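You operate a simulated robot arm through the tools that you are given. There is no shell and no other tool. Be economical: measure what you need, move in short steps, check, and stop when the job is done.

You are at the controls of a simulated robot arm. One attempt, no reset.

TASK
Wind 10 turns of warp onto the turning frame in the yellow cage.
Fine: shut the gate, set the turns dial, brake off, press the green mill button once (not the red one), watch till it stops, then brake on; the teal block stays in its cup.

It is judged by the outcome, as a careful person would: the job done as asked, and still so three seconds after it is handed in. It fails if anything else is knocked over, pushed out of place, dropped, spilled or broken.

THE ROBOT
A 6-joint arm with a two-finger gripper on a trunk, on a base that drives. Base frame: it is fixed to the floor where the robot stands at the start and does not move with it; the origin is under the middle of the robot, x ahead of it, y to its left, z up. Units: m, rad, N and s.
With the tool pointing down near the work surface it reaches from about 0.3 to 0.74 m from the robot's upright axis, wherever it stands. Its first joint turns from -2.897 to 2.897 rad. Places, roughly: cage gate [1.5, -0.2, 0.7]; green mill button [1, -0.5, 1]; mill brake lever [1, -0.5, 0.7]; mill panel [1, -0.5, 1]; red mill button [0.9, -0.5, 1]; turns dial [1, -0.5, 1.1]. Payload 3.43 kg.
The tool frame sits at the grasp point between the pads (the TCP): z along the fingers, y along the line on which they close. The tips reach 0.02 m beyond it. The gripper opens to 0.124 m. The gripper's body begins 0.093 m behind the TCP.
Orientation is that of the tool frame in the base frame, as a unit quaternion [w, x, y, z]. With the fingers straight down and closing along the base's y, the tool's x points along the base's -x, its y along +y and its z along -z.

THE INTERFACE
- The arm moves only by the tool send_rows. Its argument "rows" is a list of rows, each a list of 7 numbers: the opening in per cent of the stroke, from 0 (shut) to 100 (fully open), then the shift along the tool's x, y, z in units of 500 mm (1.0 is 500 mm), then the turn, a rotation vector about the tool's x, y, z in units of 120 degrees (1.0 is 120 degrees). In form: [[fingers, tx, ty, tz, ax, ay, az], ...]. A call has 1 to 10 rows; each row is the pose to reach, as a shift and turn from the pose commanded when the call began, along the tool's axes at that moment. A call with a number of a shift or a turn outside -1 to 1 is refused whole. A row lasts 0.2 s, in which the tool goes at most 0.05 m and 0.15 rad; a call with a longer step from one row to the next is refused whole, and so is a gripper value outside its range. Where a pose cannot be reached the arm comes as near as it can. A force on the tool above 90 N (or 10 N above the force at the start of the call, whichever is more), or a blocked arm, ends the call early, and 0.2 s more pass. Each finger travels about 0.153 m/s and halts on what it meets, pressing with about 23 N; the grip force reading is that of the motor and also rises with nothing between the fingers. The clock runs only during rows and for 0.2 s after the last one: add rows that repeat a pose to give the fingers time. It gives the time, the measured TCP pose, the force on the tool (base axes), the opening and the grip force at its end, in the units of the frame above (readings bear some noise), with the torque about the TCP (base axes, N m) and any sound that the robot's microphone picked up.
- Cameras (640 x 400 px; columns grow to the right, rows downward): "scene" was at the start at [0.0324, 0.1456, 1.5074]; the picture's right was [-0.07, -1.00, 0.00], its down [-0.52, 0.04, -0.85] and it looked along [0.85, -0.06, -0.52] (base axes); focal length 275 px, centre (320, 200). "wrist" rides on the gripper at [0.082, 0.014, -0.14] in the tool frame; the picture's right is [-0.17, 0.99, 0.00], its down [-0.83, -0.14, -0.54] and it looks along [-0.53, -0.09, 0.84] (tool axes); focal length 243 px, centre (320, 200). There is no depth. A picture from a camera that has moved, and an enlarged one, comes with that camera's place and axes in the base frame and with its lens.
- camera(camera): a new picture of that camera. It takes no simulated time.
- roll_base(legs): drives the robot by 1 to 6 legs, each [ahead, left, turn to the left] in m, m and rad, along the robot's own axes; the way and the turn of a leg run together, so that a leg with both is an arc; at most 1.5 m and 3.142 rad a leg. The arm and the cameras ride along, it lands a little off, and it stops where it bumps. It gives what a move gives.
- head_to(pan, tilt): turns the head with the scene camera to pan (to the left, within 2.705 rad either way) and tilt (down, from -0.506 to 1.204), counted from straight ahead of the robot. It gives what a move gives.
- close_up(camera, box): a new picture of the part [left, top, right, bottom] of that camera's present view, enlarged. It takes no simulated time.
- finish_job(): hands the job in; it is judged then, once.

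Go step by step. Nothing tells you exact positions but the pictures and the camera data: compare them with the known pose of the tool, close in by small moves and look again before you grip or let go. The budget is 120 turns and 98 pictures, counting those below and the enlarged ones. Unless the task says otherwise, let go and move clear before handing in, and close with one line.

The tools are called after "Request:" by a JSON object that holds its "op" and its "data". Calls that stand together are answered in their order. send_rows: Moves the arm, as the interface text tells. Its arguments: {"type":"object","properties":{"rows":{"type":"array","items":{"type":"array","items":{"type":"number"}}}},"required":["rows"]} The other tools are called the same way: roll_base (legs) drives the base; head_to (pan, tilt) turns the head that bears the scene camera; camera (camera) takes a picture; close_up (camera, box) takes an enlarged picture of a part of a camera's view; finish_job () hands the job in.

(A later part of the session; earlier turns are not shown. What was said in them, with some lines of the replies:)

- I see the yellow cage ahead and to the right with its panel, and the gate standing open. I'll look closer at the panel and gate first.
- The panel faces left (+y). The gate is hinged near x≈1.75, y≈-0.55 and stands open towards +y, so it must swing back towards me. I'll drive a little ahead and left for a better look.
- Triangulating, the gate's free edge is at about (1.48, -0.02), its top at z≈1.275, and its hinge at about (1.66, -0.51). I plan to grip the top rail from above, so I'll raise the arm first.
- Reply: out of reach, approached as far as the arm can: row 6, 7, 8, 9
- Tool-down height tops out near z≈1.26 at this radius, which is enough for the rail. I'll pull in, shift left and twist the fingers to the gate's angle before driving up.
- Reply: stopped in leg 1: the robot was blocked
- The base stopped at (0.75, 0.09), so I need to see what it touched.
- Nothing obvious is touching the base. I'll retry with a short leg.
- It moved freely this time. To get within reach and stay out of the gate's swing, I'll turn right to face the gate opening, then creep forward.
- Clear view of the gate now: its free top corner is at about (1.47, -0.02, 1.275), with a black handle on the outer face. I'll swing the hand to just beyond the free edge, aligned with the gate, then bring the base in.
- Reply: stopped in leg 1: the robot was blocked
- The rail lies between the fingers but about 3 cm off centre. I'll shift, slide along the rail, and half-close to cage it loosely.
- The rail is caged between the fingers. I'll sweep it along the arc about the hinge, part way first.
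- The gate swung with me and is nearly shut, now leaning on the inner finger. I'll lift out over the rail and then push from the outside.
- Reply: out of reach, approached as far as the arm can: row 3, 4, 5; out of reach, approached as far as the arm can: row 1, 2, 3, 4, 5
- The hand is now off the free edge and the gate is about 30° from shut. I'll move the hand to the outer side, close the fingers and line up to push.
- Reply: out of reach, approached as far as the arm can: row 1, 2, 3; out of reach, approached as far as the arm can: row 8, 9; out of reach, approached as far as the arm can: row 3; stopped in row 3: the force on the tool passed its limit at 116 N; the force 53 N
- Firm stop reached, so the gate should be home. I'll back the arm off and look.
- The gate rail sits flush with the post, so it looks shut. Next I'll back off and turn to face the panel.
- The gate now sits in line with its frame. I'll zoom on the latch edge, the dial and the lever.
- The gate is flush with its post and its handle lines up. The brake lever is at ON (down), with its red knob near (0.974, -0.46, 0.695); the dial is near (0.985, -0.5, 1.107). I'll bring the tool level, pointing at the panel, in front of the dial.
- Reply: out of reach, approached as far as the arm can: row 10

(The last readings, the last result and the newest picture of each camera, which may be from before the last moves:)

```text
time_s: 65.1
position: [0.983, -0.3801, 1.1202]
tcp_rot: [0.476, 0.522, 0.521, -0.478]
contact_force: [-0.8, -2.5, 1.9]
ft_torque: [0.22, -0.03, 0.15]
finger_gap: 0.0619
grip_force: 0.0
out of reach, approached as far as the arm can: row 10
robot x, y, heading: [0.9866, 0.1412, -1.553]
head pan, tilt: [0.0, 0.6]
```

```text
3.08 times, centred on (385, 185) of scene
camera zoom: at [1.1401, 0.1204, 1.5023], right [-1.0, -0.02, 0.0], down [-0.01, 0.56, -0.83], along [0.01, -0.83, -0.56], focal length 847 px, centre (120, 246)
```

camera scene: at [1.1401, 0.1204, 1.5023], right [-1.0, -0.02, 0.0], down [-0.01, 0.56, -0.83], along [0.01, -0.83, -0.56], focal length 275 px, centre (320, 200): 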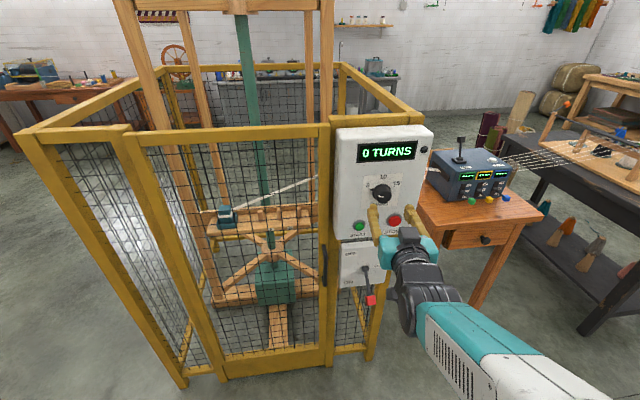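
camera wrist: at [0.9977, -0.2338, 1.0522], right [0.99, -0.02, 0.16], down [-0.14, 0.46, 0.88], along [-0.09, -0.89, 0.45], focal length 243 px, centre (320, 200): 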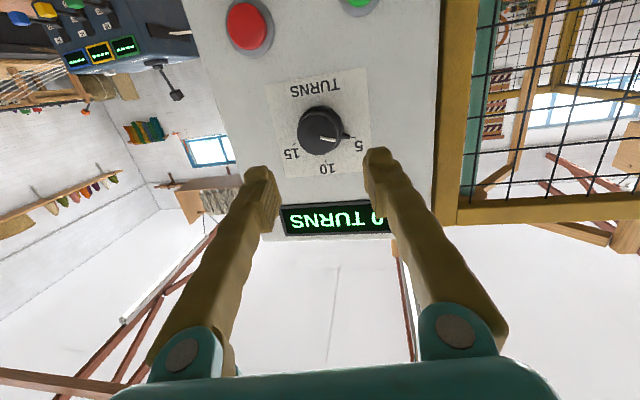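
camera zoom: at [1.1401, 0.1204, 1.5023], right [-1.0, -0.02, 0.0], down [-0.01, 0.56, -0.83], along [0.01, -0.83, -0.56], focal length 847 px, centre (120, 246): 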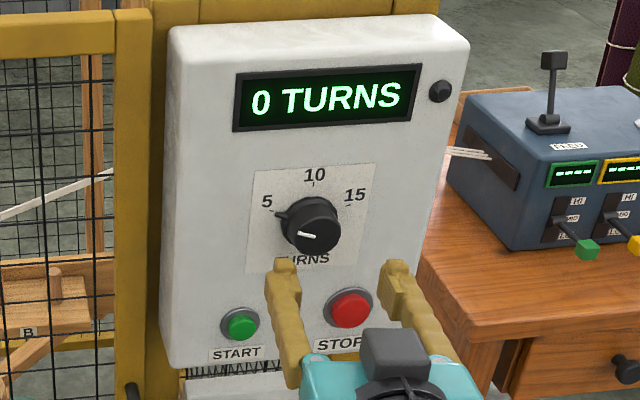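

The dial pointer is on 5; 10 is about 67° clockwise. Dial centre is about (0.986, 1.10). I'll level the tool and advance around the knob with open fingers.

Request:
{"op": "send_rows", "data": {"rows": [[70, 0.025, 0.006, 0.03, 0, -0.02, 0], [70, 0.025, 0.006, 0.08, 0, -0.042, 0], [70, 0.025, 0.006, 0.13, 0, -0.042, 0], [70, 0.025, 0.006, 0.16, 0, -0.042, 0], [70, 0.025, 0.006, 0.16, 0, -0.042, 0]]}}

Request:
{"op": "camera", "data": {"camera": "wrist"}}

Request:
{"op": "close_up", "data": {"camera": "scene", "box": [330, 120, 440, 250]}}

```text
time_s: 66.3
position: [0.9827, -0.4613, 1.1005]
tcp_rot: [0.497, 0.502, 0.5, -0.501]
contact_force: [0.8, 0.7, 0.1]
ft_torque: [-0.05, 0.0, -0.12]
finger_gap: 0.0865
grip_force: 0.0
robot x, y, heading: [0.9827, 0.1441, -1.56]
head pan, tilt: [0.0, 0.6]
```

```text
57 pictures are left
camera wrist: at [0.9978, -0.3198, 1.019], right [0.99, -0.01, 0.16], down [-0.13, 0.54, 0.83], along [-0.1, -0.84, 0.53], focal length 243 px, centre (320, 200)
```

wrist: 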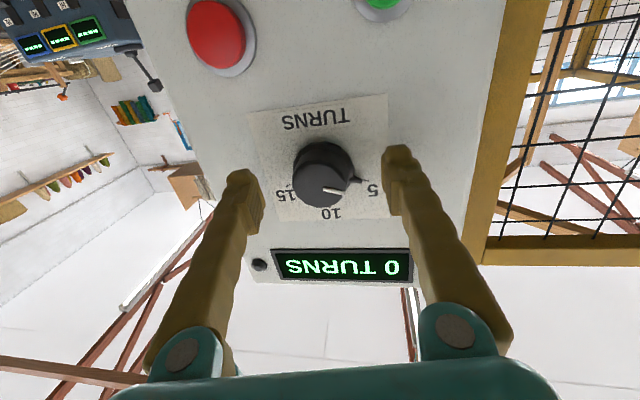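

```text
3.08 times, centred on (385, 185) of scene
camera zoom: at [1.1388, 0.1182, 1.5023], right [-1.0, -0.01, 0.0], down [-0.01, 0.56, -0.83], along [0.01, -0.83, -0.56], focal length 847 px, centre (120, 246)
```

zoom: 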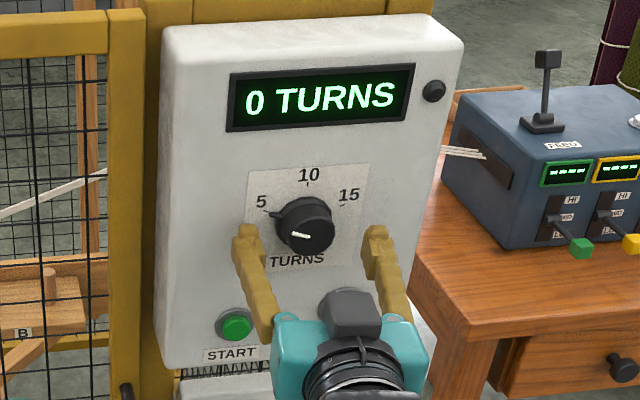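

By triangulation the knob front is near y≈-0.489, so I need to go about 3 cm deeper before closing.

Request:
{"op": "send_rows", "data": {"rows": [[70, 0, 0.002, 0.03, 0, 0, 0], [70, 0, 0.002, 0.06, 0, 0, 0], [70, 0, 0.002, 0.06, 0, 0, 0]]}}

Request:
{"op": "camera", "data": {"camera": "wrist"}}

```text
time_s: 67.0
position: [0.9808, -0.4776, 1.1011]
tcp_rot: [0.499, 0.5, 0.5, -0.5]
contact_force: [-9.6, 108.2, 23.1]
ft_torque: [-1.26, 0.07, 6.17]
finger_gap: 0.0937
grip_force: 5.1
robot x, y, heading: [0.976, 0.1563, -1.566]
head pan, tilt: [0.0, 0.6]
stopped in row 3: the force on the tool passed its limit at 128 N (the readings are from after the stop); the commanded pose is now the measured one
```

```text
55 pictures are left
camera wrist: at [0.9953, -0.3372, 1.0193], right [0.99, 0.0, 0.16], down [-0.14, 0.54, 0.83], along [-0.09, -0.84, 0.53], focal length 243 px, centre (320, 200)
```

wrist: 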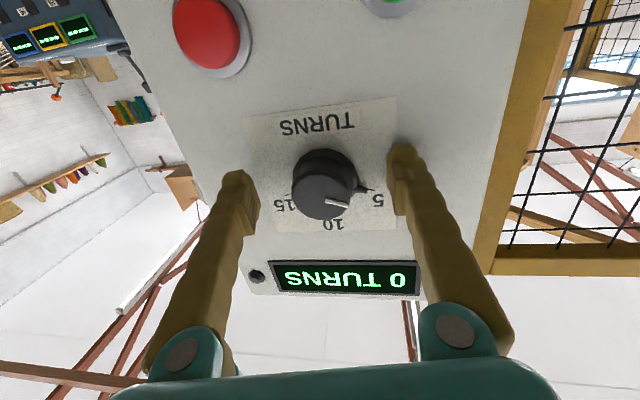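

Fingertips touched the panel face (y≈-0.50), so I'm at depth. I'll back off 1 cm, then close on the knob.

Request:
{"op": "send_rows", "data": {"rows": [[70, 0, 0.002, -0.02, 0, 0, 0], [70, 0, 0.002, -0.02, 0, 0, 0]]}}

Request:
{"op": "send_rows", "data": {"rows": [[40, 0, 0, 0, 0, 0, 0], [10, 0, 0, 0, 0, 0, 0], [10, 0, 0, 0, 0, 0, 0], [10, 0, 0, 0, 0, 0, 0]]}}

Request:
{"op": "camera", "data": {"camera": "wrist"}}

```text
time_s: 67.6
position: [0.9812, -0.4716, 1.0968]
tcp_rot: [0.492, 0.507, 0.502, -0.5]
contact_force: [-1.2, 2.1, 0.7]
ft_torque: [0.11, -0.01, 0.11]
finger_gap: 0.0867
grip_force: 0.0
robot x, y, heading: [0.9807, 0.1544, -1.563]
head pan, tilt: [0.0, 0.6]
```

```text
time_s: 68.6
position: [0.9823, -0.4714, 1.0972]
tcp_rot: [0.495, 0.504, 0.5, -0.5]
contact_force: [-2.7, -15.5, -6.5]
ft_torque: [-1.94, -0.17, 0.17]
finger_gap: 0.0414
grip_force: 44.7
robot x, y, heading: [0.9772, 0.1554, -1.563]
head pan, tilt: [0.0, 0.6]
```

```text
54 pictures are left
camera wrist: at [0.9975, -0.3311, 1.017], right [0.99, -0.01, 0.16], down [-0.13, 0.53, 0.84], along [-0.1, -0.85, 0.52], focal length 243 px, centre (320, 200)
```

wrist: 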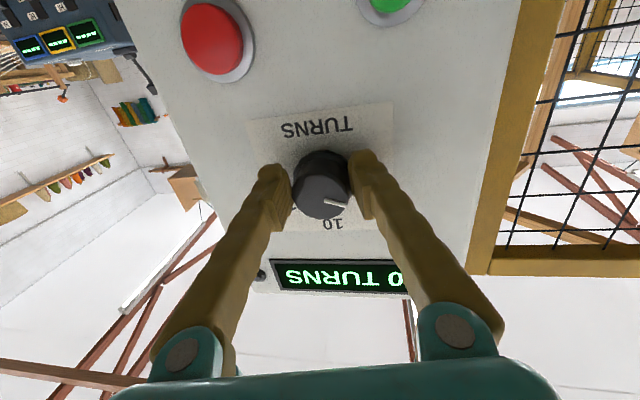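

Knob gripped. Turning clockwise about 66°.

Request:
{"op": "send_rows", "data": {"rows": [[10, 0, 0, 0, 0, 0, 0.07], [10, 0, 0, 0, 0, 0, 0.14], [10, 0, 0, 0, 0, 0, 0.21], [10, 0, 0, 0, 0, 0, 0.28], [10, 0, 0, 0, 0, 0, 0.35], [10, 0, 0, 0, 0, 0, 0.42], [10, 0, 0, 0, 0, 0, 0.49], [10, 0, 0, 0, 0, 0, 0.55], [10, 0, 0, 0, 0, 0, 0.55]]}}

Request:
{"op": "close_up", "data": {"camera": "scene", "box": [330, 120, 440, 250]}}

Request:
{"op": "camera", "data": {"camera": "wrist"}}

```text
time_s: 70.6
position: [0.9804, -0.4688, 1.1048]
tcp_rot: [0.693, 0.69, 0.144, -0.151]
contact_force: [22.7, 11.3, 28.7]
ft_torque: [-1.45, -0.14, -0.44]
finger_gap: 0.0405
grip_force: 45.1
robot x, y, heading: [0.9734, 0.1569, -1.548]
head pan, tilt: [0.0, 0.6]
```

```text
3.08 times, centred on (385, 185) of scene
camera zoom: at [1.1299, 0.1358, 1.5031], right [-1.0, -0.02, 0.0], down [-0.01, 0.56, -0.83], along [0.01, -0.83, -0.56], focal length 847 px, centre (120, 246)
```

zoom: 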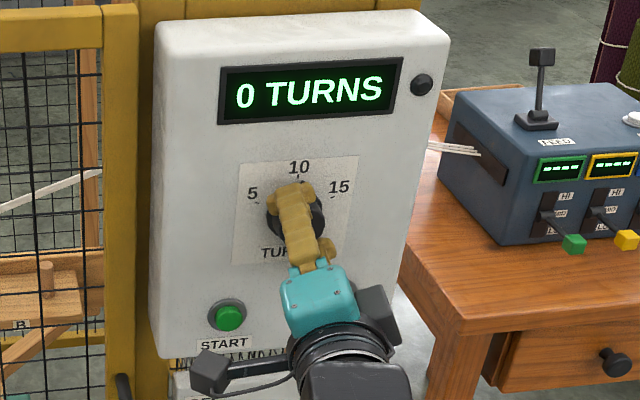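

```text
52 pictures are left
camera wrist: at [1.063, -0.3299, 1.0831], right [0.25, 0.01, 0.97], down [-0.81, 0.55, 0.21], along [-0.53, -0.84, 0.14], focal length 243 px, centre (320, 200)
```

wrist: 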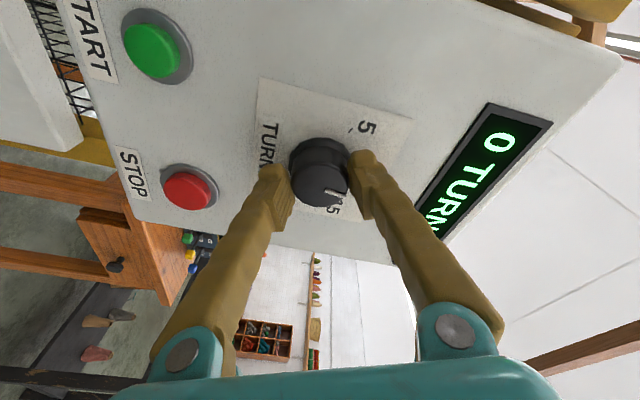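

Request:
{"op": "send_rows", "data": {"rows": [[40, 0, 0, 0, 0, 0, 0], [70, 0, 0, 0, 0, 0, 0], [70, 0, 0, -0.06, 0, 0, 0], [70, 0, 0, -0.12, 0, 0, 0], [70, 0, 0, -0.12, 0, 0, 0]]}}

Request:
{"op": "close_up", "data": {"camera": "scene", "box": [350, 160, 400, 210]}}

Request:
{"op": "close_up", "data": {"camera": "wrist", "box": [240, 60, 420, 230]}}

```text
time_s: 71.8
position: [0.9825, -0.4158, 1.0988]
tcp_rot: [0.688, 0.696, 0.147, -0.147]
contact_force: [-0.5, 0.9, 8.9]
ft_torque: [1.17, -0.02, 0.05]
finger_gap: 0.0866
grip_force: 0.1
robot x, y, heading: [0.9796, 0.1508, -1.563]
head pan, tilt: [0.0, 0.6]
```

```text
8.00 times, centred on (375, 185) of scene
camera zoom: at [1.1362, 0.1207, 1.5057], right [-1.0, -0.01, 0.0], down [0.0, 0.57, -0.82], along [0.01, -0.82, -0.57], focal length 2202 px, centre (-120, 320)
```

zoom: 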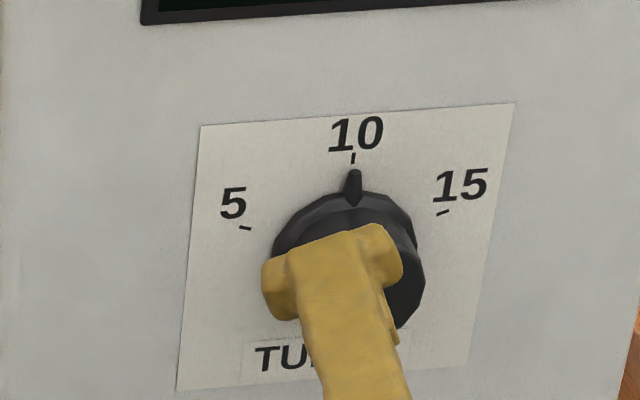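

```text
2.35 times, centred on (330, 145) of wrist
camera zoom: at [1.0648, -0.2755, 1.0798], right [0.25, -0.01, 0.97], down [-0.81, 0.54, 0.22], along [-0.52, -0.84, 0.12], focal length 571 px, centre (296, 329)
```

zoom: 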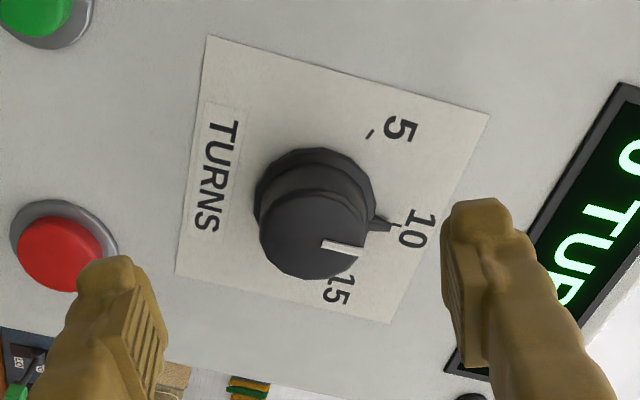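

The pointer is exactly on 10. Next I'll roll the wrist back, drop to brake-lever height and look.

Request:
{"op": "send_rows", "data": {"rows": [[70, 0, 0, -0.03, 0, 0, -0.07], [70, 0, 0, -0.06, 0, 0, -0.14], [70, 0, 0, -0.06, 0, 0, -0.21], [70, 0, 0, -0.06, 0, 0, -0.28], [70, 0, 0, -0.06, 0, 0, -0.35], [70, 0, 0, -0.06, 0, 0, -0.42], [70, 0, 0, -0.06, 0, 0, -0.49], [70, 0, 0, -0.06, 0, 0, -0.55], [70, 0, 0, -0.06, 0, 0, -0.55]]}}

Request:
{"op": "send_rows", "data": {"rows": [[70, 0.1, 0, 0, 0, 0, 0], [70, 0.2, 0, 0, 0, 0, 0], [70, 0.3, 0, 0, 0, 0, 0], [70, 0.4, 0, 0, 0, 0, 0], [70, 0.5, 0, 0, 0, 0, 0], [70, 0.6, 0, 0, 0, 0, 0], [70, 0.7, 0, 0, 0, 0, 0], [70, 0.7, 0, 0, 0, 0, 0]]}}

Request:
{"op": "camera", "data": {"camera": "wrist"}}

Request:
{"op": "camera", "data": {"camera": "scene"}}

```text
time_s: 73.8
position: [0.979, -0.3928, 1.1014]
tcp_rot: [0.495, 0.504, 0.5, -0.501]
contact_force: [-5.9, 0.2, -1.3]
ft_torque: [-0.18, 0.0, 0.79]
finger_gap: 0.0868
grip_force: 0.0
out of reach, approached as far as the arm can: row 2, 3, 4, 5, 6, 7, 8, 9
robot x, y, heading: [0.9794, 0.1542, -1.567]
head pan, tilt: [0.0, 0.6]
```

```text
time_s: 75.6
position: [0.9808, -0.3867, 0.7529]
tcp_rot: [0.494, 0.506, 0.502, -0.498]
contact_force: [-0.1, 3.5, 1.9]
ft_torque: [0.36, 0.01, -0.01]
finger_gap: 0.0866
grip_force: 0.1
out of reach, approached as far as the arm can: row 1, 2, 3
robot x, y, heading: [0.9779, 0.1533, -1.563]
head pan, tilt: [0.0, 0.6]
```

```text
49 pictures are left
camera wrist: at [0.9954, -0.2462, 0.6731], right [0.99, -0.01, 0.16], down [-0.14, 0.53, 0.84], along [-0.1, -0.85, 0.52], focal length 243 px, centre (320, 200)
```

wrist: 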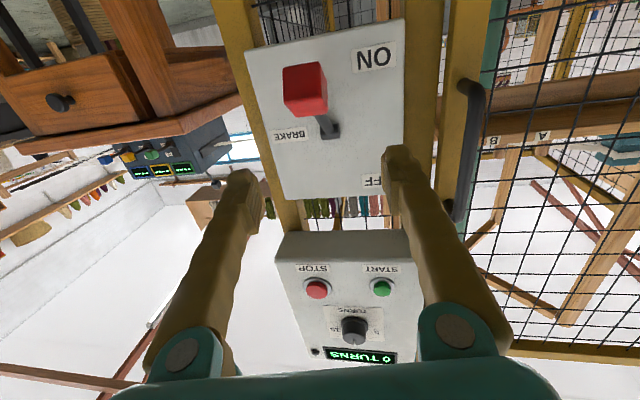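

```text
48 pictures are left
camera scene: at [1.1304, 0.1271, 1.5051], right [-1.0, -0.01, 0.0], down [0.0, 0.57, -0.82], along [0.01, -0.82, -0.57], focal length 275 px, centre (320, 200)
```

scene: 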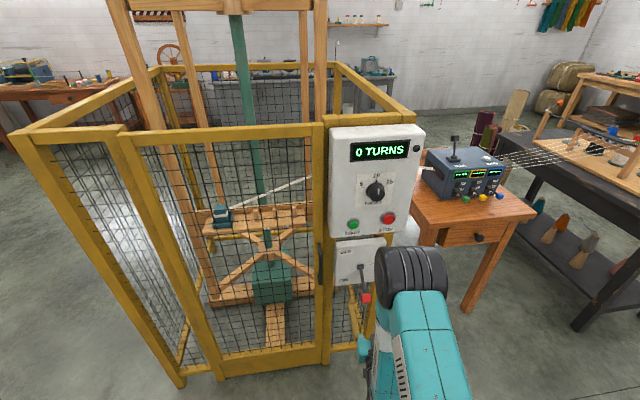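

The lever slopes out and down from its pivot (~0.988, -0.53, 0.755), with the red knob at about (0.977, -0.455, 0.70). I'll lower to the knob and straddle it.

Request:
{"op": "send_rows", "data": {"rows": [[70, 0.06, -0.006, 0, 0, 0, 0], [70, 0.106, -0.006, 0, 0, 0, 0], [70, 0.106, -0.006, 0.06, 0, 0, 0], [70, 0.106, -0.006, 0.12, 0, 0, 0], [70, 0.106, -0.006, 0.12, 0, 0, 0]]}}

Request:
{"op": "camera", "data": {"camera": "wrist"}}

Request:
{"op": "close_up", "data": {"camera": "scene", "box": [325, 220, 425, 340]}}

```text
time_s: 76.8
position: [0.9834, -0.4446, 0.6988]
tcp_rot: [0.494, 0.504, 0.505, -0.497]
contact_force: [2.7, 9.0, 1.6]
ft_torque: [0.28, -0.01, -0.35]
finger_gap: 0.0867
grip_force: 0.0
robot x, y, heading: [0.9812, 0.1598, -1.554]
head pan, tilt: [0.0, 0.6]
```

```text
47 pictures are left
camera wrist: at [0.998, -0.3024, 0.619], right [0.99, 0.0, 0.16], down [-0.14, 0.52, 0.84], along [-0.09, -0.85, 0.52], focal length 243 px, centre (320, 200)
```

wrist: 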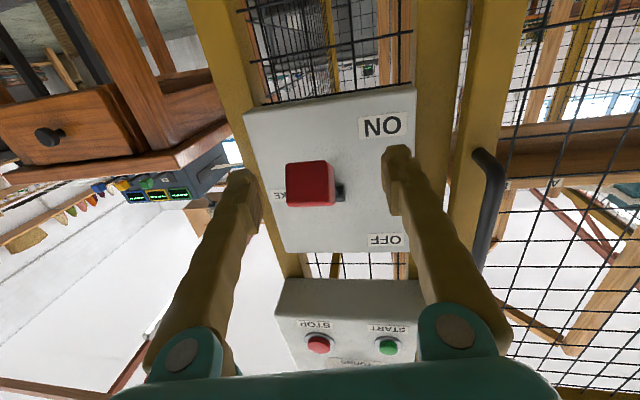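

```text
3.33 times, centred on (375, 280) of scene
camera zoom: at [1.1396, 0.1336, 1.5047], right [-1.0, -0.01, 0.0], down [-0.01, 0.57, -0.82], along [0.01, -0.82, -0.57], focal length 918 px, centre (137, -67)
```

zoom: 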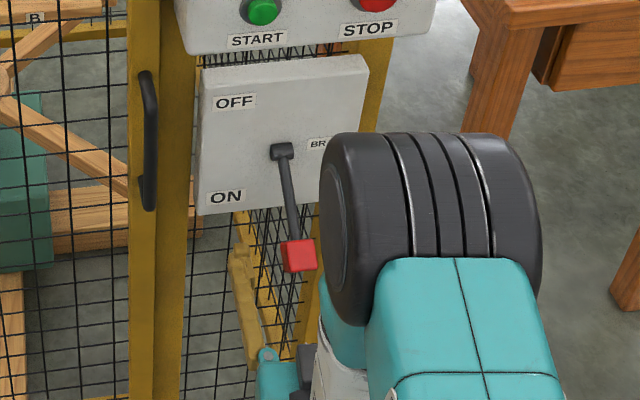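

Request:
{"op": "send_rows", "data": {"rows": [[70, -0.004, -0.012, 0.026, 0, 0, 0], [40, -0.004, -0.012, 0.026, 0, 0, 0], [10, -0.004, -0.012, 0.026, 0, 0, 0], [10, -0.004, -0.012, 0.026, 0, 0, 0], [10, -0.004, -0.012, 0.026, 0, 0, 0]]}}

Request:
{"op": "camera", "data": {"camera": "wrist"}}

```text
time_s: 78.0
position: [0.9806, -0.4629, 0.7005]
tcp_rot: [0.501, 0.498, 0.505, -0.497]
contact_force: [36.2, -5.3, 17.9]
ft_torque: [-1.27, -0.4, 0.4]
finger_gap: 0.03
grip_force: 45.5
robot x, y, heading: [0.9805, 0.1491, -1.542]
head pan, tilt: [0.0, 0.6]
```

```text
45 pictures are left
camera wrist: at [0.9922, -0.322, 0.62], right [0.99, 0.01, 0.16], down [-0.14, 0.53, 0.83], along [-0.08, -0.85, 0.53], focal length 243 px, centre (320, 200)
```

wrist: 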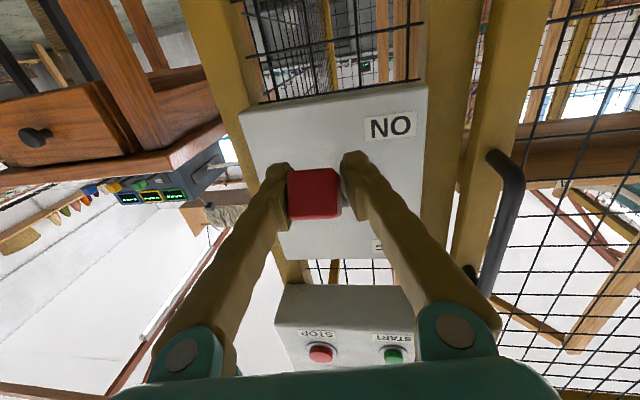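

Knob gripped (gap 0.030). Lifting it along its arc to OFF.

Request:
{"op": "send_rows", "data": {"rows": [[10, -0.025, -0.003, -0.015, 0, 0, 0], [10, -0.051, -0.005, -0.027, 0, 0, 0], [10, -0.08, -0.005, -0.033, 0, 0, 0], [10, -0.106, -0.005, -0.036, 0, 0, 0], [10, -0.136, -0.005, -0.032, 0, 0, 0], [10, -0.166, -0.005, -0.025, 0, 0, 0], [10, -0.194, -0.005, -0.01, 0, 0, 0], [10, -0.22, -0.005, 0.006, 0, 0, 0], [10, -0.22, -0.005, 0.006, 0, 0, 0]]}}

Request:
{"op": "camera", "data": {"camera": "wrist"}}

Request:
{"op": "close_up", "data": {"camera": "scene", "box": [325, 200, 425, 320]}}

```text
time_s: 80.0
position: [0.9769, -0.4634, 0.8128]
tcp_rot: [0.497, 0.503, 0.503, -0.497]
contact_force: [33.3, 6.7, -5.8]
ft_torque: [0.25, -0.02, 0.15]
finger_gap: 0.029
grip_force: 14.6
robot x, y, heading: [0.9839, 0.1542, -1.557]
head pan, tilt: [0.0, 0.6]
```

```text
44 pictures are left
camera wrist: at [0.9901, -0.3225, 0.7313], right [0.99, 0.0, 0.16], down [-0.14, 0.53, 0.84], along [-0.09, -0.85, 0.52], focal length 243 px, centre (320, 200)
```

wrist: 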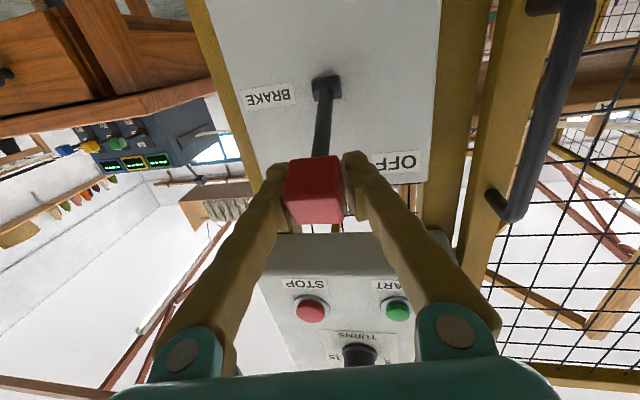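

```text
3.33 times, centred on (375, 260) of scene
camera zoom: at [1.139, 0.1285, 1.5045], right [-1.0, -0.02, 0.0], down [-0.01, 0.57, -0.82], along [0.01, -0.82, -0.57], focal length 918 px, centre (137, 0)
```

zoom: 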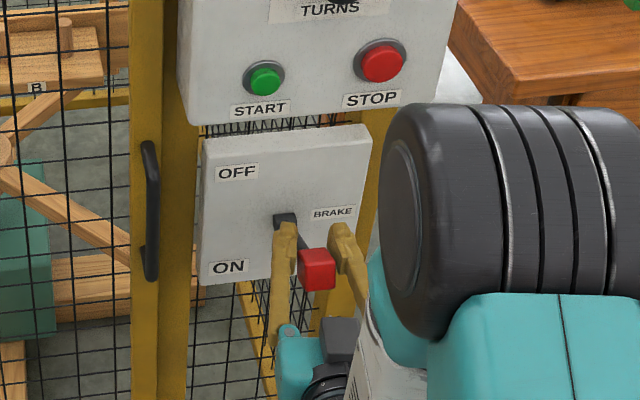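

Request:
{"op": "send_rows", "data": {"rows": [[10, -0.016, -0.01, 0.012, 0, 0, 0], [10, -0.026, -0.01, 0.026, 0, 0, 0], [10, -0.026, -0.01, 0.026, 0, 0, 0]]}}

Request:
{"op": "send_rows", "data": {"rows": [[40, 0, 0, 0, 0, 0, 0], [70, 0, 0, 0, 0, 0, 0], [70, 0, 0, -0.08, 0, 0, 0], [70, 0, 0, -0.14, 0, 0, 0], [70, 0, 0, -0.14, 0, 0, 0]]}}

Request:
{"op": "camera", "data": {"camera": "wrist"}}

Request:
{"op": "close_up", "data": {"camera": "scene", "box": [325, 200, 425, 320]}}

```text
time_s: 80.8
position: [0.9733, -0.4807, 0.8255]
tcp_rot: [0.502, 0.497, 0.507, -0.494]
contact_force: [46.0, 1.1, -0.9]
ft_torque: [0.06, -0.13, -0.26]
finger_gap: 0.0359
grip_force: 20.4
robot x, y, heading: [0.9762, 0.1495, -1.546]
head pan, tilt: [0.0, 0.6]
```

```text
time_s: 82.0
position: [0.966, -0.4062, 0.8242]
tcp_rot: [0.496, 0.503, 0.501, -0.5]
contact_force: [-1.1, -3.3, -5.7]
ft_torque: [-0.72, 0.05, 0.21]
finger_gap: 0.0866
grip_force: 0.0
robot x, y, heading: [0.9834, 0.1571, -1.565]
head pan, tilt: [0.0, 0.6]
```

```text
42 pictures are left
camera wrist: at [0.9813, -0.2651, 0.7429], right [0.99, -0.01, 0.16], down [-0.13, 0.53, 0.84], along [-0.09, -0.85, 0.52], focal length 243 px, centre (320, 200)
```

wrist: 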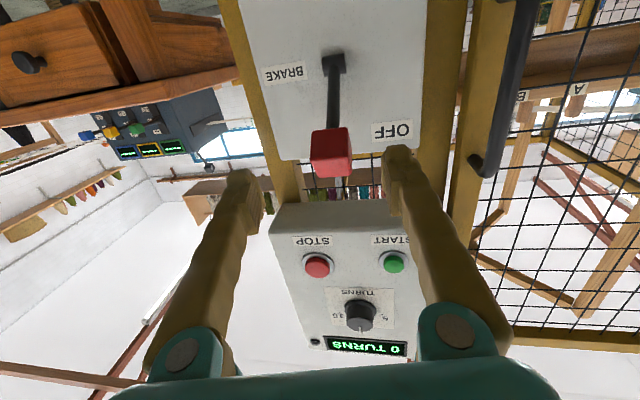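

```text
3.33 times, centred on (375, 260) of scene
camera zoom: at [1.1374, 0.1313, 1.5027], right [-1.0, 0.0, 0.0], down [0.0, 0.56, -0.83], along [0.0, -0.83, -0.56], focal length 918 px, centre (137, 0)
```

zoom: 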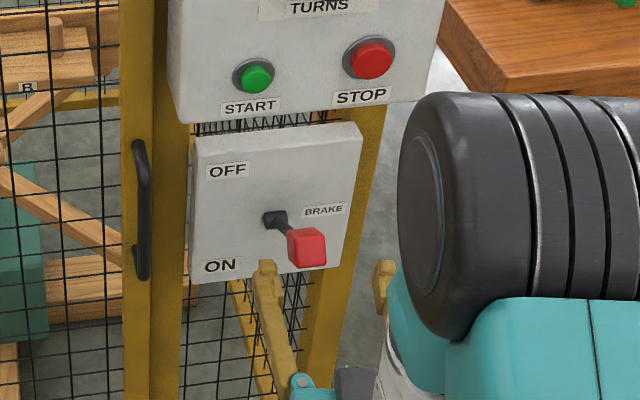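

The lever is up at its stop, at OFF. Next I'll move up in front of the green button (≈1.036, -0.49, 0.997) with fingers closed.

Request:
{"op": "send_rows", "data": {"rows": [[70, -0.06, 0.02, -0.02, 0, 0, 0], [70, -0.14, 0.05, -0.02, 0, 0, 0], [40, -0.22, 0.09, -0.02, 0, 0, 0], [10, -0.3, 0.12, -0.02, 0, 0, 0], [0, -0.346, 0.14, -0.02, 0, 0, 0], [0, -0.346, 0.14, -0.02, 0, 0, 0]]}}

Request:
{"op": "camera", "data": {"camera": "wrist"}}

Request:
{"op": "close_up", "data": {"camera": "scene", "box": [325, 120, 425, 320]}}

```text
time_s: 83.4
position: [1.0396, -0.4024, 0.9987]
tcp_rot: [0.496, 0.504, 0.502, -0.499]
contact_force: [3.6, -0.9, -6.6]
ft_torque: [-0.81, -0.02, -0.35]
finger_gap: 0.0
grip_force: 23.4
out of reach, approached as far as the arm can: row 4
robot x, y, heading: [0.98, 0.1569, -1.561]
head pan, tilt: [0.0, 0.6]
```

```text
40 pictures are left
camera wrist: at [1.0542, -0.2607, 0.9177], right [0.99, -0.01, 0.16], down [-0.14, 0.53, 0.84], along [-0.09, -0.85, 0.52], focal length 243 px, centre (320, 200)
```

wrist: 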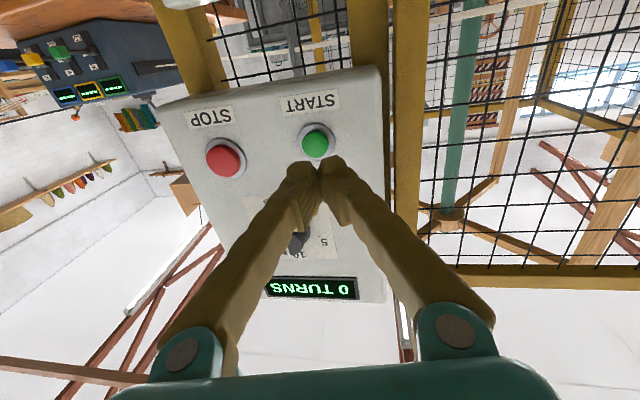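

```text
2.00 times, centred on (375, 220) of scene
camera zoom: at [1.1384, 0.1321, 1.5034], right [-1.0, -0.01, 0.0], down [0.0, 0.56, -0.83], along [0.01, -0.83, -0.56], focal length 550 px, centre (210, 160)
```

zoom: 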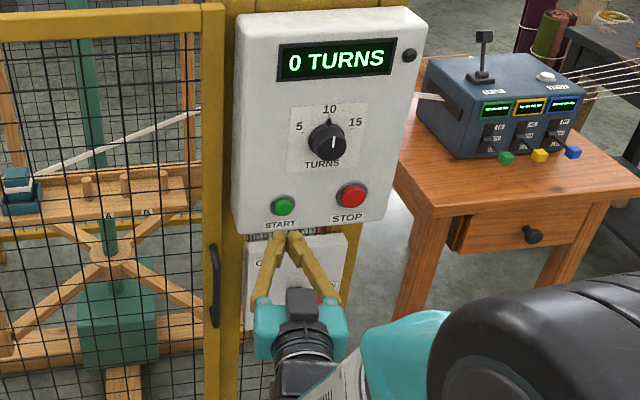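

Request:
{"op": "send_rows", "data": {"rows": [[0, 0.008, -0.004, 0.06, 0, 0, 0], [0, 0.008, -0.004, 0.1, 0, 0, 0], [0, 0.008, -0.004, 0.12, 0, 0, 0], [0, 0.008, -0.004, 0.13, 0, 0, 0], [0, 0.008, -0.004, 0.138, 0, 0, 0], [0, 0.008, -0.004, 0.146, 0, 0, 0]]}}

Request:
{"op": "close_up", "data": {"camera": "scene", "box": [325, 120, 425, 320]}}

```text
time_s: 84.8
position: [1.0331, -0.472, 0.9918]
tcp_rot: [0.496, 0.504, 0.502, -0.498]
contact_force: [0.4, -3.2, -7.0]
ft_torque: [-1.24, -0.01, -0.07]
finger_gap: 0.0001
grip_force: 22.7
robot x, y, heading: [0.9783, 0.1505, -1.562]
head pan, tilt: [0.0, 0.6]
heard: click
```

```text
2.00 times, centred on (375, 220) of scene
camera zoom: at [1.1325, 0.1239, 1.5028], right [-1.0, -0.01, 0.0], down [0.0, 0.57, -0.82], along [0.01, -0.82, -0.57], focal length 550 px, centre (210, 160)
```

zoom: 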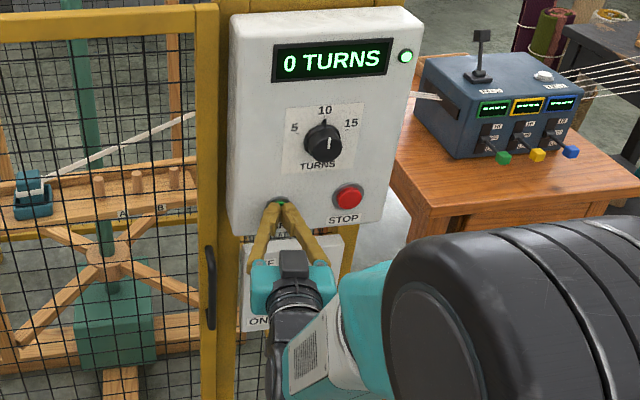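

A click was heard, the lamp is lit and the frame is turning. I'll withdraw straight back and watch the counter.

Request:
{"op": "send_rows", "data": {"rows": [[0, 0, 0, -0.06, 0, 0, 0], [0, 0, 0, -0.12, 0, 0, 0], [0, 0, 0, -0.14, 0, 0, 0], [0, 0, 0, -0.14, 0, 0, 0], [0, 0, 0, -0.14, 0, 0, 0], [0, 0, 0, -0.14, 0, 0, 0], [0, 0, 0, -0.14, 0, 0, 0], [0, 0, 0, -0.14, 0, 0, 0], [0, 0, 0, -0.14, 0, 0, 0], [0, 0, 0, -0.14, 0, 0, 0]]}}

Request:
{"op": "camera", "data": {"camera": "scene"}}

```text
time_s: 87.0
position: [1.0336, -0.3988, 0.9942]
tcp_rot: [0.496, 0.503, 0.501, -0.5]
contact_force: [0.6, 5.1, 1.3]
ft_torque: [0.25, -0.01, -0.31]
finger_gap: 0.0
grip_force: 23.6
robot x, y, heading: [0.9764, 0.1599, -1.564]
head pan, tilt: [0.0, 0.6]
```

```text
37 pictures are left
camera scene: at [1.1356, 0.1338, 1.5032], right [-1.0, -0.01, 0.0], down [-0.01, 0.56, -0.83], along [0.0, -0.83, -0.56], focal length 275 px, centre (320, 200)
```

scene: 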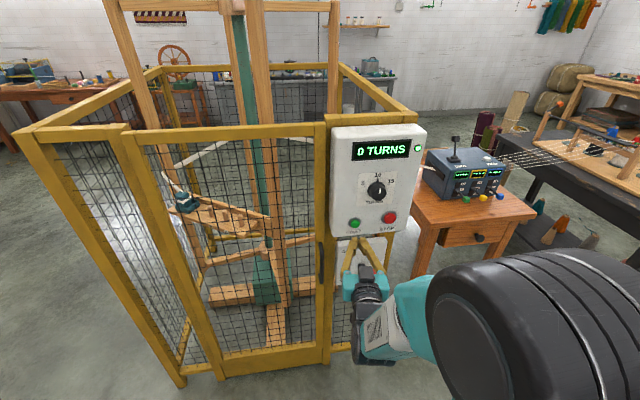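

It's running. While it winds, I'll position in front of the lever without touching it.

Request:
{"op": "send_rows", "data": {"rows": [[20, 0.08, -0.03, 0, 0, 0, 0], [40, 0.16, -0.06, 0, 0, 0, 0], [70, 0.24, -0.09, 0, 0, 0, 0], [70, 0.32, -0.116, 0, 0, 0, 0], [70, 0.36, -0.116, 0, 0, 0, 0], [70, 0.36, -0.116, 0, 0, 0, 0], [70, 0.36, -0.116, 0, 0, 0, 0], [70, 0.36, -0.116, 0, 0, 0, 0], [70, 0.36, -0.116, 0, 0, 0, 0], [70, 0.36, -0.116, 0, 0, 0, 0]]}}

Request:
{"op": "close_up", "data": {"camera": "scene", "box": [100, 100, 440, 330]}}

Request:
{"op": "camera", "data": {"camera": "wrist"}}

```text
time_s: 89.2
position: [0.9765, -0.4003, 0.8146]
tcp_rot: [0.495, 0.504, 0.501, -0.499]
contact_force: [-2.2, 0.4, 5.5]
ft_torque: [0.64, 0.0, 0.22]
finger_gap: 0.0867
grip_force: 0.0
robot x, y, heading: [0.9769, 0.1542, -1.558]
head pan, tilt: [0.0, 0.6]
```

```text
1.74 times, centred on (270, 215) of scene
camera zoom: at [1.134, 0.1301, 1.5035], right [-1.0, -0.01, 0.0], down [-0.01, 0.56, -0.83], along [0.01, -0.83, -0.56], focal length 479 px, centre (407, 174)
```

zoom: 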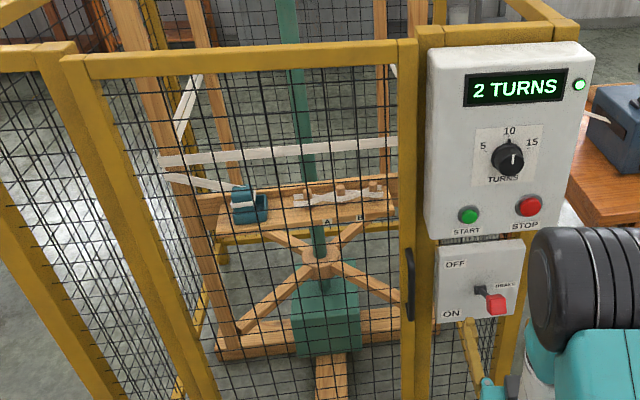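

```text
35 pictures are left
camera wrist: at [0.991, -0.2586, 0.7336], right [0.99, -0.01, 0.16], down [-0.14, 0.53, 0.84], along [-0.09, -0.85, 0.52], focal length 243 px, centre (320, 200)
```

wrist: 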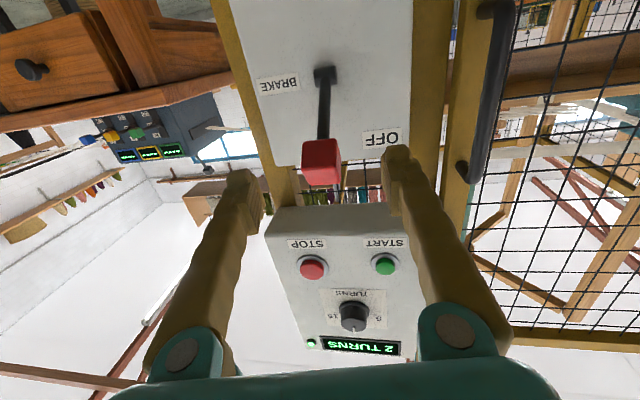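

Two turns counted, and the teal block is still in its cup. Waiting.

Request:
{"op": "send_rows", "data": {"rows": [[70, 0, 0, 0, 0, 0, 0], [70, 0, 0, 0, 0, 0, 0], [70, 0, 0, 0, 0, 0, 0], [70, 0, 0, 0, 0, 0, 0], [70, 0, 0, 0, 0, 0, 0], [70, 0, 0, 0, 0, 0, 0], [70, 0, 0, 0, 0, 0, 0], [70, 0, 0, 0, 0, 0, 0], [70, 0, 0, 0, 0, 0, 0], [70, 0, 0, 0, 0, 0, 0]]}}

Request:
{"op": "send_rows", "data": {"rows": [[70, 0, 0, 0, 0, 0, 0], [70, 0, 0, 0, 0, 0, 0], [70, 0, 0, 0, 0, 0, 0], [70, 0, 0, 0, 0, 0, 0], [70, 0, 0, 0, 0, 0, 0], [70, 0, 0, 0, 0, 0, 0], [70, 0, 0, 0, 0, 0, 0], [70, 0, 0, 0, 0, 0, 0], [70, 0, 0, 0, 0, 0, 0], [70, 0, 0, 0, 0, 0, 0]]}}

Request:
{"op": "send_rows", "data": {"rows": [[70, 0, 0, 0, 0, 0, 0], [70, 0, 0, 0, 0, 0, 0], [70, 0, 0, 0, 0, 0, 0], [70, 0, 0, 0, 0, 0, 0], [70, 0, 0, 0, 0, 0, 0], [70, 0, 0, 0, 0, 0, 0], [70, 0, 0, 0, 0, 0, 0], [70, 0, 0, 0, 0, 0, 0], [70, 0, 0, 0, 0, 0, 0], [70, 0, 0, 0, 0, 0, 0]]}}

Request:
{"op": "close_up", "data": {"camera": "scene", "box": [100, 100, 440, 330]}}

```text
time_s: 91.4
position: [0.9769, -0.4035, 0.814]
tcp_rot: [0.494, 0.505, 0.502, -0.499]
contact_force: [1.8, 1.3, 0.3]
ft_torque: [-0.08, -0.02, -0.2]
finger_gap: 0.0868
grip_force: 0.1
robot x, y, heading: [0.9813, 0.151, -1.564]
head pan, tilt: [0.0, 0.6]
```

```text
time_s: 93.6
position: [0.9749, -0.3985, 0.8143]
tcp_rot: [0.496, 0.503, 0.503, -0.497]
contact_force: [-1.7, 3.1, -1.0]
ft_torque: [-0.07, 0.02, 0.25]
finger_gap: 0.0867
grip_force: 0.0
robot x, y, heading: [0.9771, 0.1596, -1.567]
head pan, tilt: [0.0, 0.6]
```

```text
time_s: 95.8
position: [0.9764, -0.4036, 0.8139]
tcp_rot: [0.498, 0.501, 0.502, -0.499]
contact_force: [0.9, -3.3, 3.7]
ft_torque: [0.31, -0.02, -0.17]
finger_gap: 0.0867
grip_force: 0.1
robot x, y, heading: [0.9758, 0.1526, -1.563]
head pan, tilt: [0.0, 0.6]
```

```text
1.74 times, centred on (270, 215) of scene
camera zoom: at [1.1331, 0.1247, 1.5019], right [-1.0, -0.01, 0.0], down [-0.01, 0.56, -0.83], along [0.01, -0.83, -0.56], focal length 479 px, centre (407, 174)
```

zoom: 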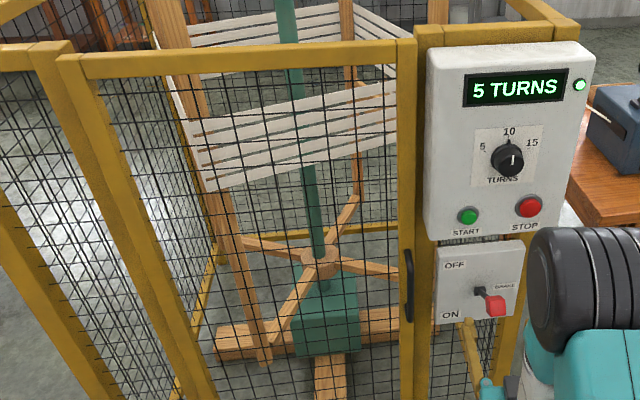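

Request:
{"op": "send_rows", "data": {"rows": [[70, 0, 0, 0, 0, 0, 0], [70, 0, 0, 0, 0, 0, 0], [70, 0, 0, 0, 0, 0, 0], [70, 0, 0, 0, 0, 0, 0], [70, 0, 0, 0, 0, 0, 0], [70, 0, 0, 0, 0, 0, 0], [70, 0, 0, 0, 0, 0, 0], [70, 0, 0, 0, 0, 0, 0], [70, 0, 0, 0, 0, 0, 0], [70, 0, 0, 0, 0, 0, 0]]}}

Request:
{"op": "send_rows", "data": {"rows": [[70, 0, 0, 0, 0, 0, 0], [70, 0, 0, 0, 0, 0, 0], [70, 0, 0, 0, 0, 0, 0], [70, 0, 0, 0, 0, 0, 0], [70, 0, 0, 0, 0, 0, 0], [70, 0, 0, 0, 0, 0, 0], [70, 0, 0, 0, 0, 0, 0], [70, 0, 0, 0, 0, 0, 0], [70, 0, 0, 0, 0, 0, 0], [70, 0, 0, 0, 0, 0, 0]]}}

Request:
{"op": "send_rows", "data": {"rows": [[70, 0, 0, 0, 0, 0, 0], [70, 0, 0, 0, 0, 0, 0], [70, 0, 0, 0, 0, 0, 0], [70, 0, 0, 0, 0, 0, 0], [70, 0, 0, 0, 0, 0, 0], [70, 0, 0, 0, 0, 0, 0], [70, 0, 0, 0, 0, 0, 0], [70, 0, 0, 0, 0, 0, 0], [70, 0, 0, 0, 0, 0, 0], [70, 0, 0, 0, 0, 0, 0]]}}

Request:
{"op": "send_rows", "data": {"rows": [[70, 0, 0, 0, 0, 0, 0], [70, 0, 0, 0, 0, 0, 0], [70, 0, 0, 0, 0, 0, 0], [70, 0, 0, 0, 0, 0, 0], [70, 0, 0, 0, 0, 0, 0], [70, 0, 0, 0, 0, 0, 0], [70, 0, 0, 0, 0, 0, 0], [70, 0, 0, 0, 0, 0, 0], [70, 0, 0, 0, 0, 0, 0], [70, 0, 0, 0, 0, 0, 0]]}}

Request:
{"op": "send_rows", "data": {"rows": [[70, 0, 0, 0, 0, 0, 0], [70, 0, 0, 0, 0, 0, 0], [70, 0, 0, 0, 0, 0, 0], [70, 0, 0, 0, 0, 0, 0], [70, 0, 0, 0, 0, 0, 0], [70, 0, 0, 0, 0, 0, 0], [70, 0, 0, 0, 0, 0, 0], [70, 0, 0, 0, 0, 0, 0], [70, 0, 0, 0, 0, 0, 0], [70, 0, 0, 0, 0, 0, 0]]}}

Request:
{"op": "close_up", "data": {"camera": "scene", "box": [100, 100, 440, 330]}}

```text
time_s: 98.0
position: [0.9806, -0.4013, 0.8144]
tcp_rot: [0.495, 0.503, 0.503, -0.499]
contact_force: [1.0, 2.2, 2.9]
ft_torque: [0.49, -0.02, -0.1]
finger_gap: 0.0869
grip_force: 0.2
robot x, y, heading: [0.9785, 0.154, -1.562]
head pan, tilt: [0.0, 0.6]
```

```text
time_s: 100.2
position: [0.9746, -0.4029, 0.812]
tcp_rot: [0.497, 0.503, 0.501, -0.499]
contact_force: [-0.1, -2.1, -4.8]
ft_torque: [-0.61, -0.02, 0.08]
finger_gap: 0.0871
grip_force: 0.0
robot x, y, heading: [0.9768, 0.1552, -1.568]
head pan, tilt: [0.0, 0.6]
```

```text
time_s: 102.4
position: [0.978, -0.4007, 0.815]
tcp_rot: [0.496, 0.503, 0.503, -0.499]
contact_force: [0.5, 3.9, 6.6]
ft_torque: [0.92, 0.0, -0.11]
finger_gap: 0.0869
grip_force: 0.1
robot x, y, heading: [0.98, 0.1567, -1.564]
head pan, tilt: [0.0, 0.6]
```

```text
time_s: 104.6
position: [0.9788, -0.4073, 0.8133]
tcp_rot: [0.494, 0.504, 0.503, -0.499]
contact_force: [-0.2, 4.0, -1.5]
ft_torque: [-0.05, 0.0, 0.04]
finger_gap: 0.0871
grip_force: 0.1
robot x, y, heading: [0.9792, 0.1564, -1.559]
head pan, tilt: [0.0, 0.6]
```

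```text
time_s: 106.8
position: [0.976, -0.4001, 0.814]
tcp_rot: [0.494, 0.504, 0.502, -0.499]
contact_force: [-1.3, 0.1, -1.9]
ft_torque: [-0.22, 0.01, 0.1]
finger_gap: 0.0868
grip_force: 0.1
robot x, y, heading: [0.9851, 0.1526, -1.569]
head pan, tilt: [0.0, 0.6]
```

```text
1.74 times, centred on (270, 215) of scene
camera zoom: at [1.1389, 0.1262, 1.5036], right [-1.0, -0.01, 0.0], down [0.0, 0.56, -0.83], along [0.0, -0.83, -0.56], focal length 479 px, centre (407, 174)
```

zoom: 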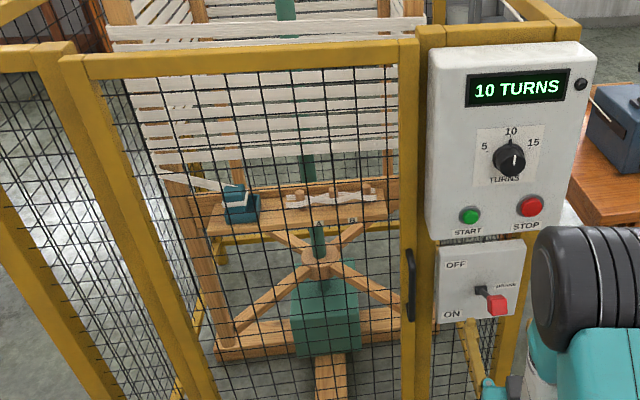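

The counter reads 10 and the lamp is out. I'll confirm it's at rest while moving onto the lever knob.

Request:
{"op": "send_rows", "data": {"rows": [[70, 0, -0.002, 0.05, 0, 0, 0], [70, 0, -0.002, 0.1, 0, 0, 0], [70, 0, -0.002, 0.12, 0, 0, 0], [40, 0, -0.002, 0.12, 0, 0, 0], [10, 0, -0.002, 0.12, 0, 0, 0], [10, 0, -0.002, 0.12, 0, 0, 0], [10, 0, -0.002, 0.12, 0, 0, 0]]}}

Request:
{"op": "close_up", "data": {"camera": "scene", "box": [100, 100, 440, 330]}}

Request:
{"op": "camera", "data": {"camera": "wrist"}}

```text
time_s: 108.4
position: [0.9805, -0.4605, 0.8113]
tcp_rot: [0.498, 0.501, 0.505, -0.496]
contact_force: [30.4, -7.0, -1.8]
ft_torque: [0.21, 0.36, -0.03]
finger_gap: 0.0299
grip_force: 45.0
robot x, y, heading: [0.9782, 0.1527, -1.546]
head pan, tilt: [0.0, 0.6]
```

```text
1.74 times, centred on (270, 215) of scene
camera zoom: at [1.1324, 0.1292, 1.5035], right [-1.0, -0.02, 0.0], down [-0.01, 0.57, -0.82], along [0.02, -0.82, -0.57], focal length 479 px, centre (407, 174)
```

zoom: 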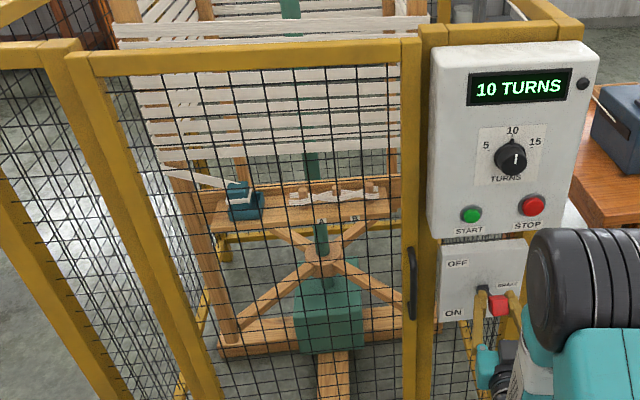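

```text
31 pictures are left
camera wrist: at [0.9928, -0.3195, 0.7328], right [0.99, 0.0, 0.16], down [-0.14, 0.53, 0.84], along [-0.08, -0.85, 0.52], focal length 243 px, centre (320, 200)
```

wrist: 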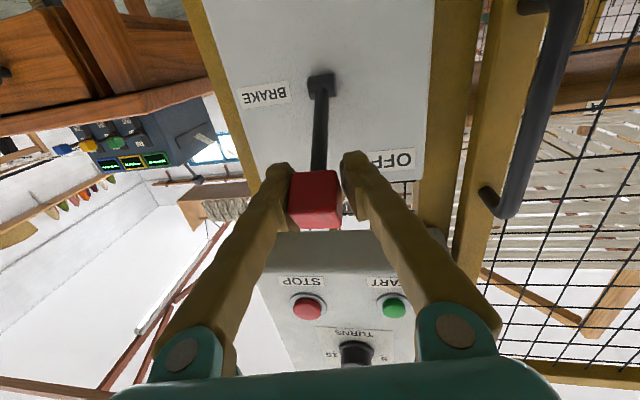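

The mill is stationary. Moving the lever down to ON along the arc.

Request:
{"op": "send_rows", "data": {"rows": [[10, 0.03, -0.003, -0.02, 0, 0, 0], [10, 0.06, -0.005, -0.036, 0, 0, 0], [10, 0.09, -0.005, -0.044, 0, 0, 0], [10, 0.12, -0.005, -0.048, 0, 0, 0], [10, 0.15, -0.005, -0.045, 0, 0, 0], [10, 0.18, -0.005, -0.036, 0, 0, 0], [10, 0.21, -0.005, -0.02, 0, 0, 0], [10, 0.232, -0.005, -0.008, 0, 0, 0], [10, 0.25, -0.005, 0.006, 0, 0, 0], [10, 0.25, -0.005, 0.006, 0, 0, 0]]}}

Request:
{"op": "send_rows", "data": {"rows": [[40, 0, 0, 0, 0, 0, 0], [70, 0, 0, 0, 0, 0, 0], [70, 0, 0, -0.08, 0, 0, 0], [70, 0, 0, -0.14, 0, 0, 0], [70, 0, 0, -0.14, 0, 0, 0]]}}

Request:
{"op": "close_up", "data": {"camera": "scene", "box": [325, 200, 425, 320]}}

Request:
{"op": "camera", "data": {"camera": "wrist"}}

```text
time_s: 110.6
position: [0.9796, -0.4638, 0.6895]
tcp_rot: [0.499, 0.5, 0.506, -0.494]
contact_force: [38.0, 21.3, 9.0]
ft_torque: [-0.91, -0.03, 1.1]
finger_gap: 0.03
grip_force: 45.3
robot x, y, heading: [0.9743, 0.1544, -1.542]
head pan, tilt: [0.0, 0.6]
```

```text
time_s: 111.8
position: [0.9724, -0.3931, 0.6878]
tcp_rot: [0.495, 0.504, 0.502, -0.499]
contact_force: [1.1, -1.3, -2.7]
ft_torque: [-0.28, -0.02, -0.04]
finger_gap: 0.0865
grip_force: 0.1
robot x, y, heading: [0.985, 0.155, -1.564]
head pan, tilt: [0.0, 0.6]
```

```text
3.33 times, centred on (375, 260) of scene
camera zoom: at [1.1406, 0.1248, 1.5034], right [-1.0, 0.0, 0.0], down [0.0, 0.57, -0.82], along [0.0, -0.82, -0.57], focal length 918 px, centre (137, 0)
```

zoom: 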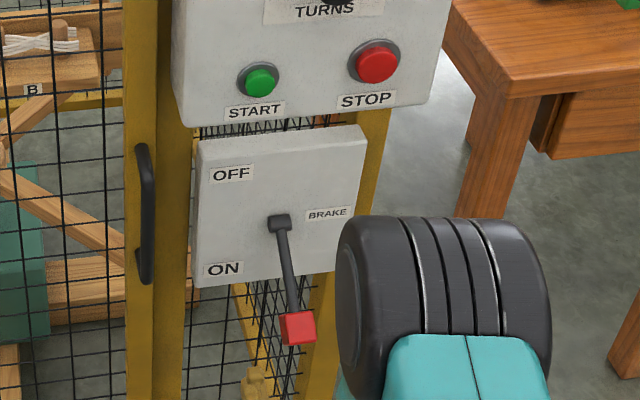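

```text
29 pictures are left
camera wrist: at [0.9881, -0.2522, 0.6074], right [0.99, -0.01, 0.16], down [-0.13, 0.53, 0.84], along [-0.1, -0.85, 0.52], focal length 243 px, centre (320, 200)
```

wrist: 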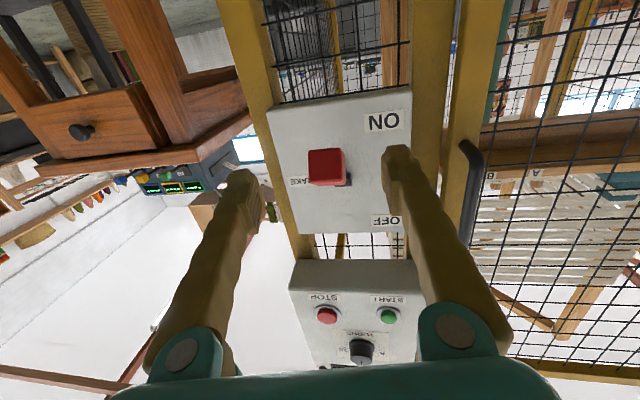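

The lever is back at the same angle as its starting ON position. I'll back the robot clear and do a final check.

Request:
{"op": "roll_base", "data": {"legs": [[-0.08, 0, 0]]}}

Request:
{"op": "camera", "data": {"camera": "scene"}}

Request:
{"op": "close_up", "data": {"camera": "scene", "box": [150, 110, 440, 310]}}

```text
time_s: 113.7
position: [0.9731, -0.3122, 0.6878]
tcp_rot: [0.495, 0.504, 0.502, -0.499]
contact_force: [1.6, -0.1, -7.0]
ft_torque: [-0.83, -0.02, -0.17]
finger_gap: 0.0869
grip_force: 0.1
robot x, y, heading: [0.9803, 0.2352, -1.567]
head pan, tilt: [0.0, 0.6]
```

```text
28 pictures are left
camera scene: at [1.1367, 0.2132, 1.5031], right [-1.0, -0.01, 0.0], down [-0.01, 0.56, -0.83], along [0.01, -0.83, -0.56], focal length 275 px, centre (320, 200)
```

scene: 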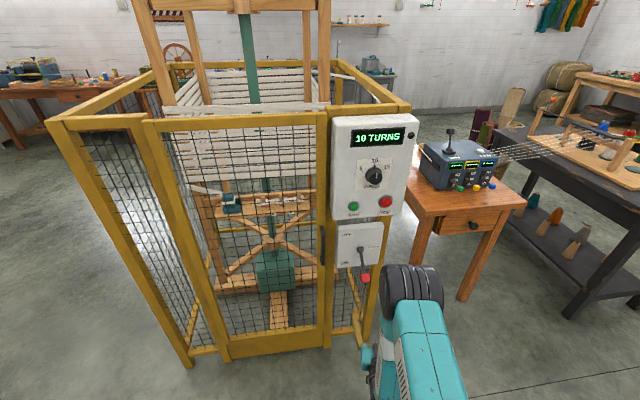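

```text
2.00 times, centred on (295, 210) of scene
camera zoom: at [1.1367, 0.2132, 1.5031], right [-1.0, -0.01, 0.0], down [-0.01, 0.56, -0.83], along [0.01, -0.83, -0.56], focal length 550 px, centre (370, 180)
```

zoom: 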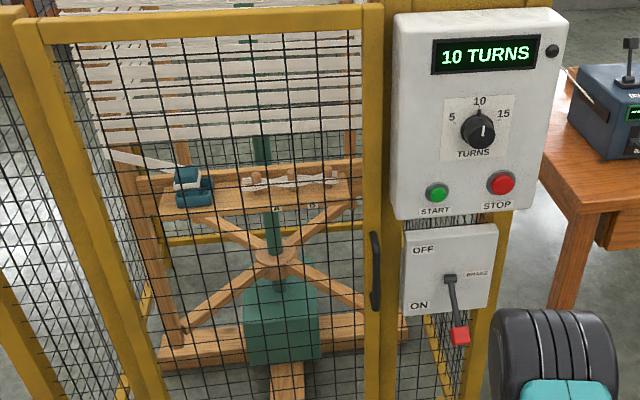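

The gate is shut, the counter reads 10 turns, the brake is ON, and the block is in its cup. The arm is clear, so I'm handing in.

Request:
{"op": "finish_job", "data": {}}

```text
The job is handed in.
```

I wound 10 turns onto the frame: the counter stopped at 10 after one press of the green button. The gate is shut, the brake is back on, and the teal block is still in its cup.
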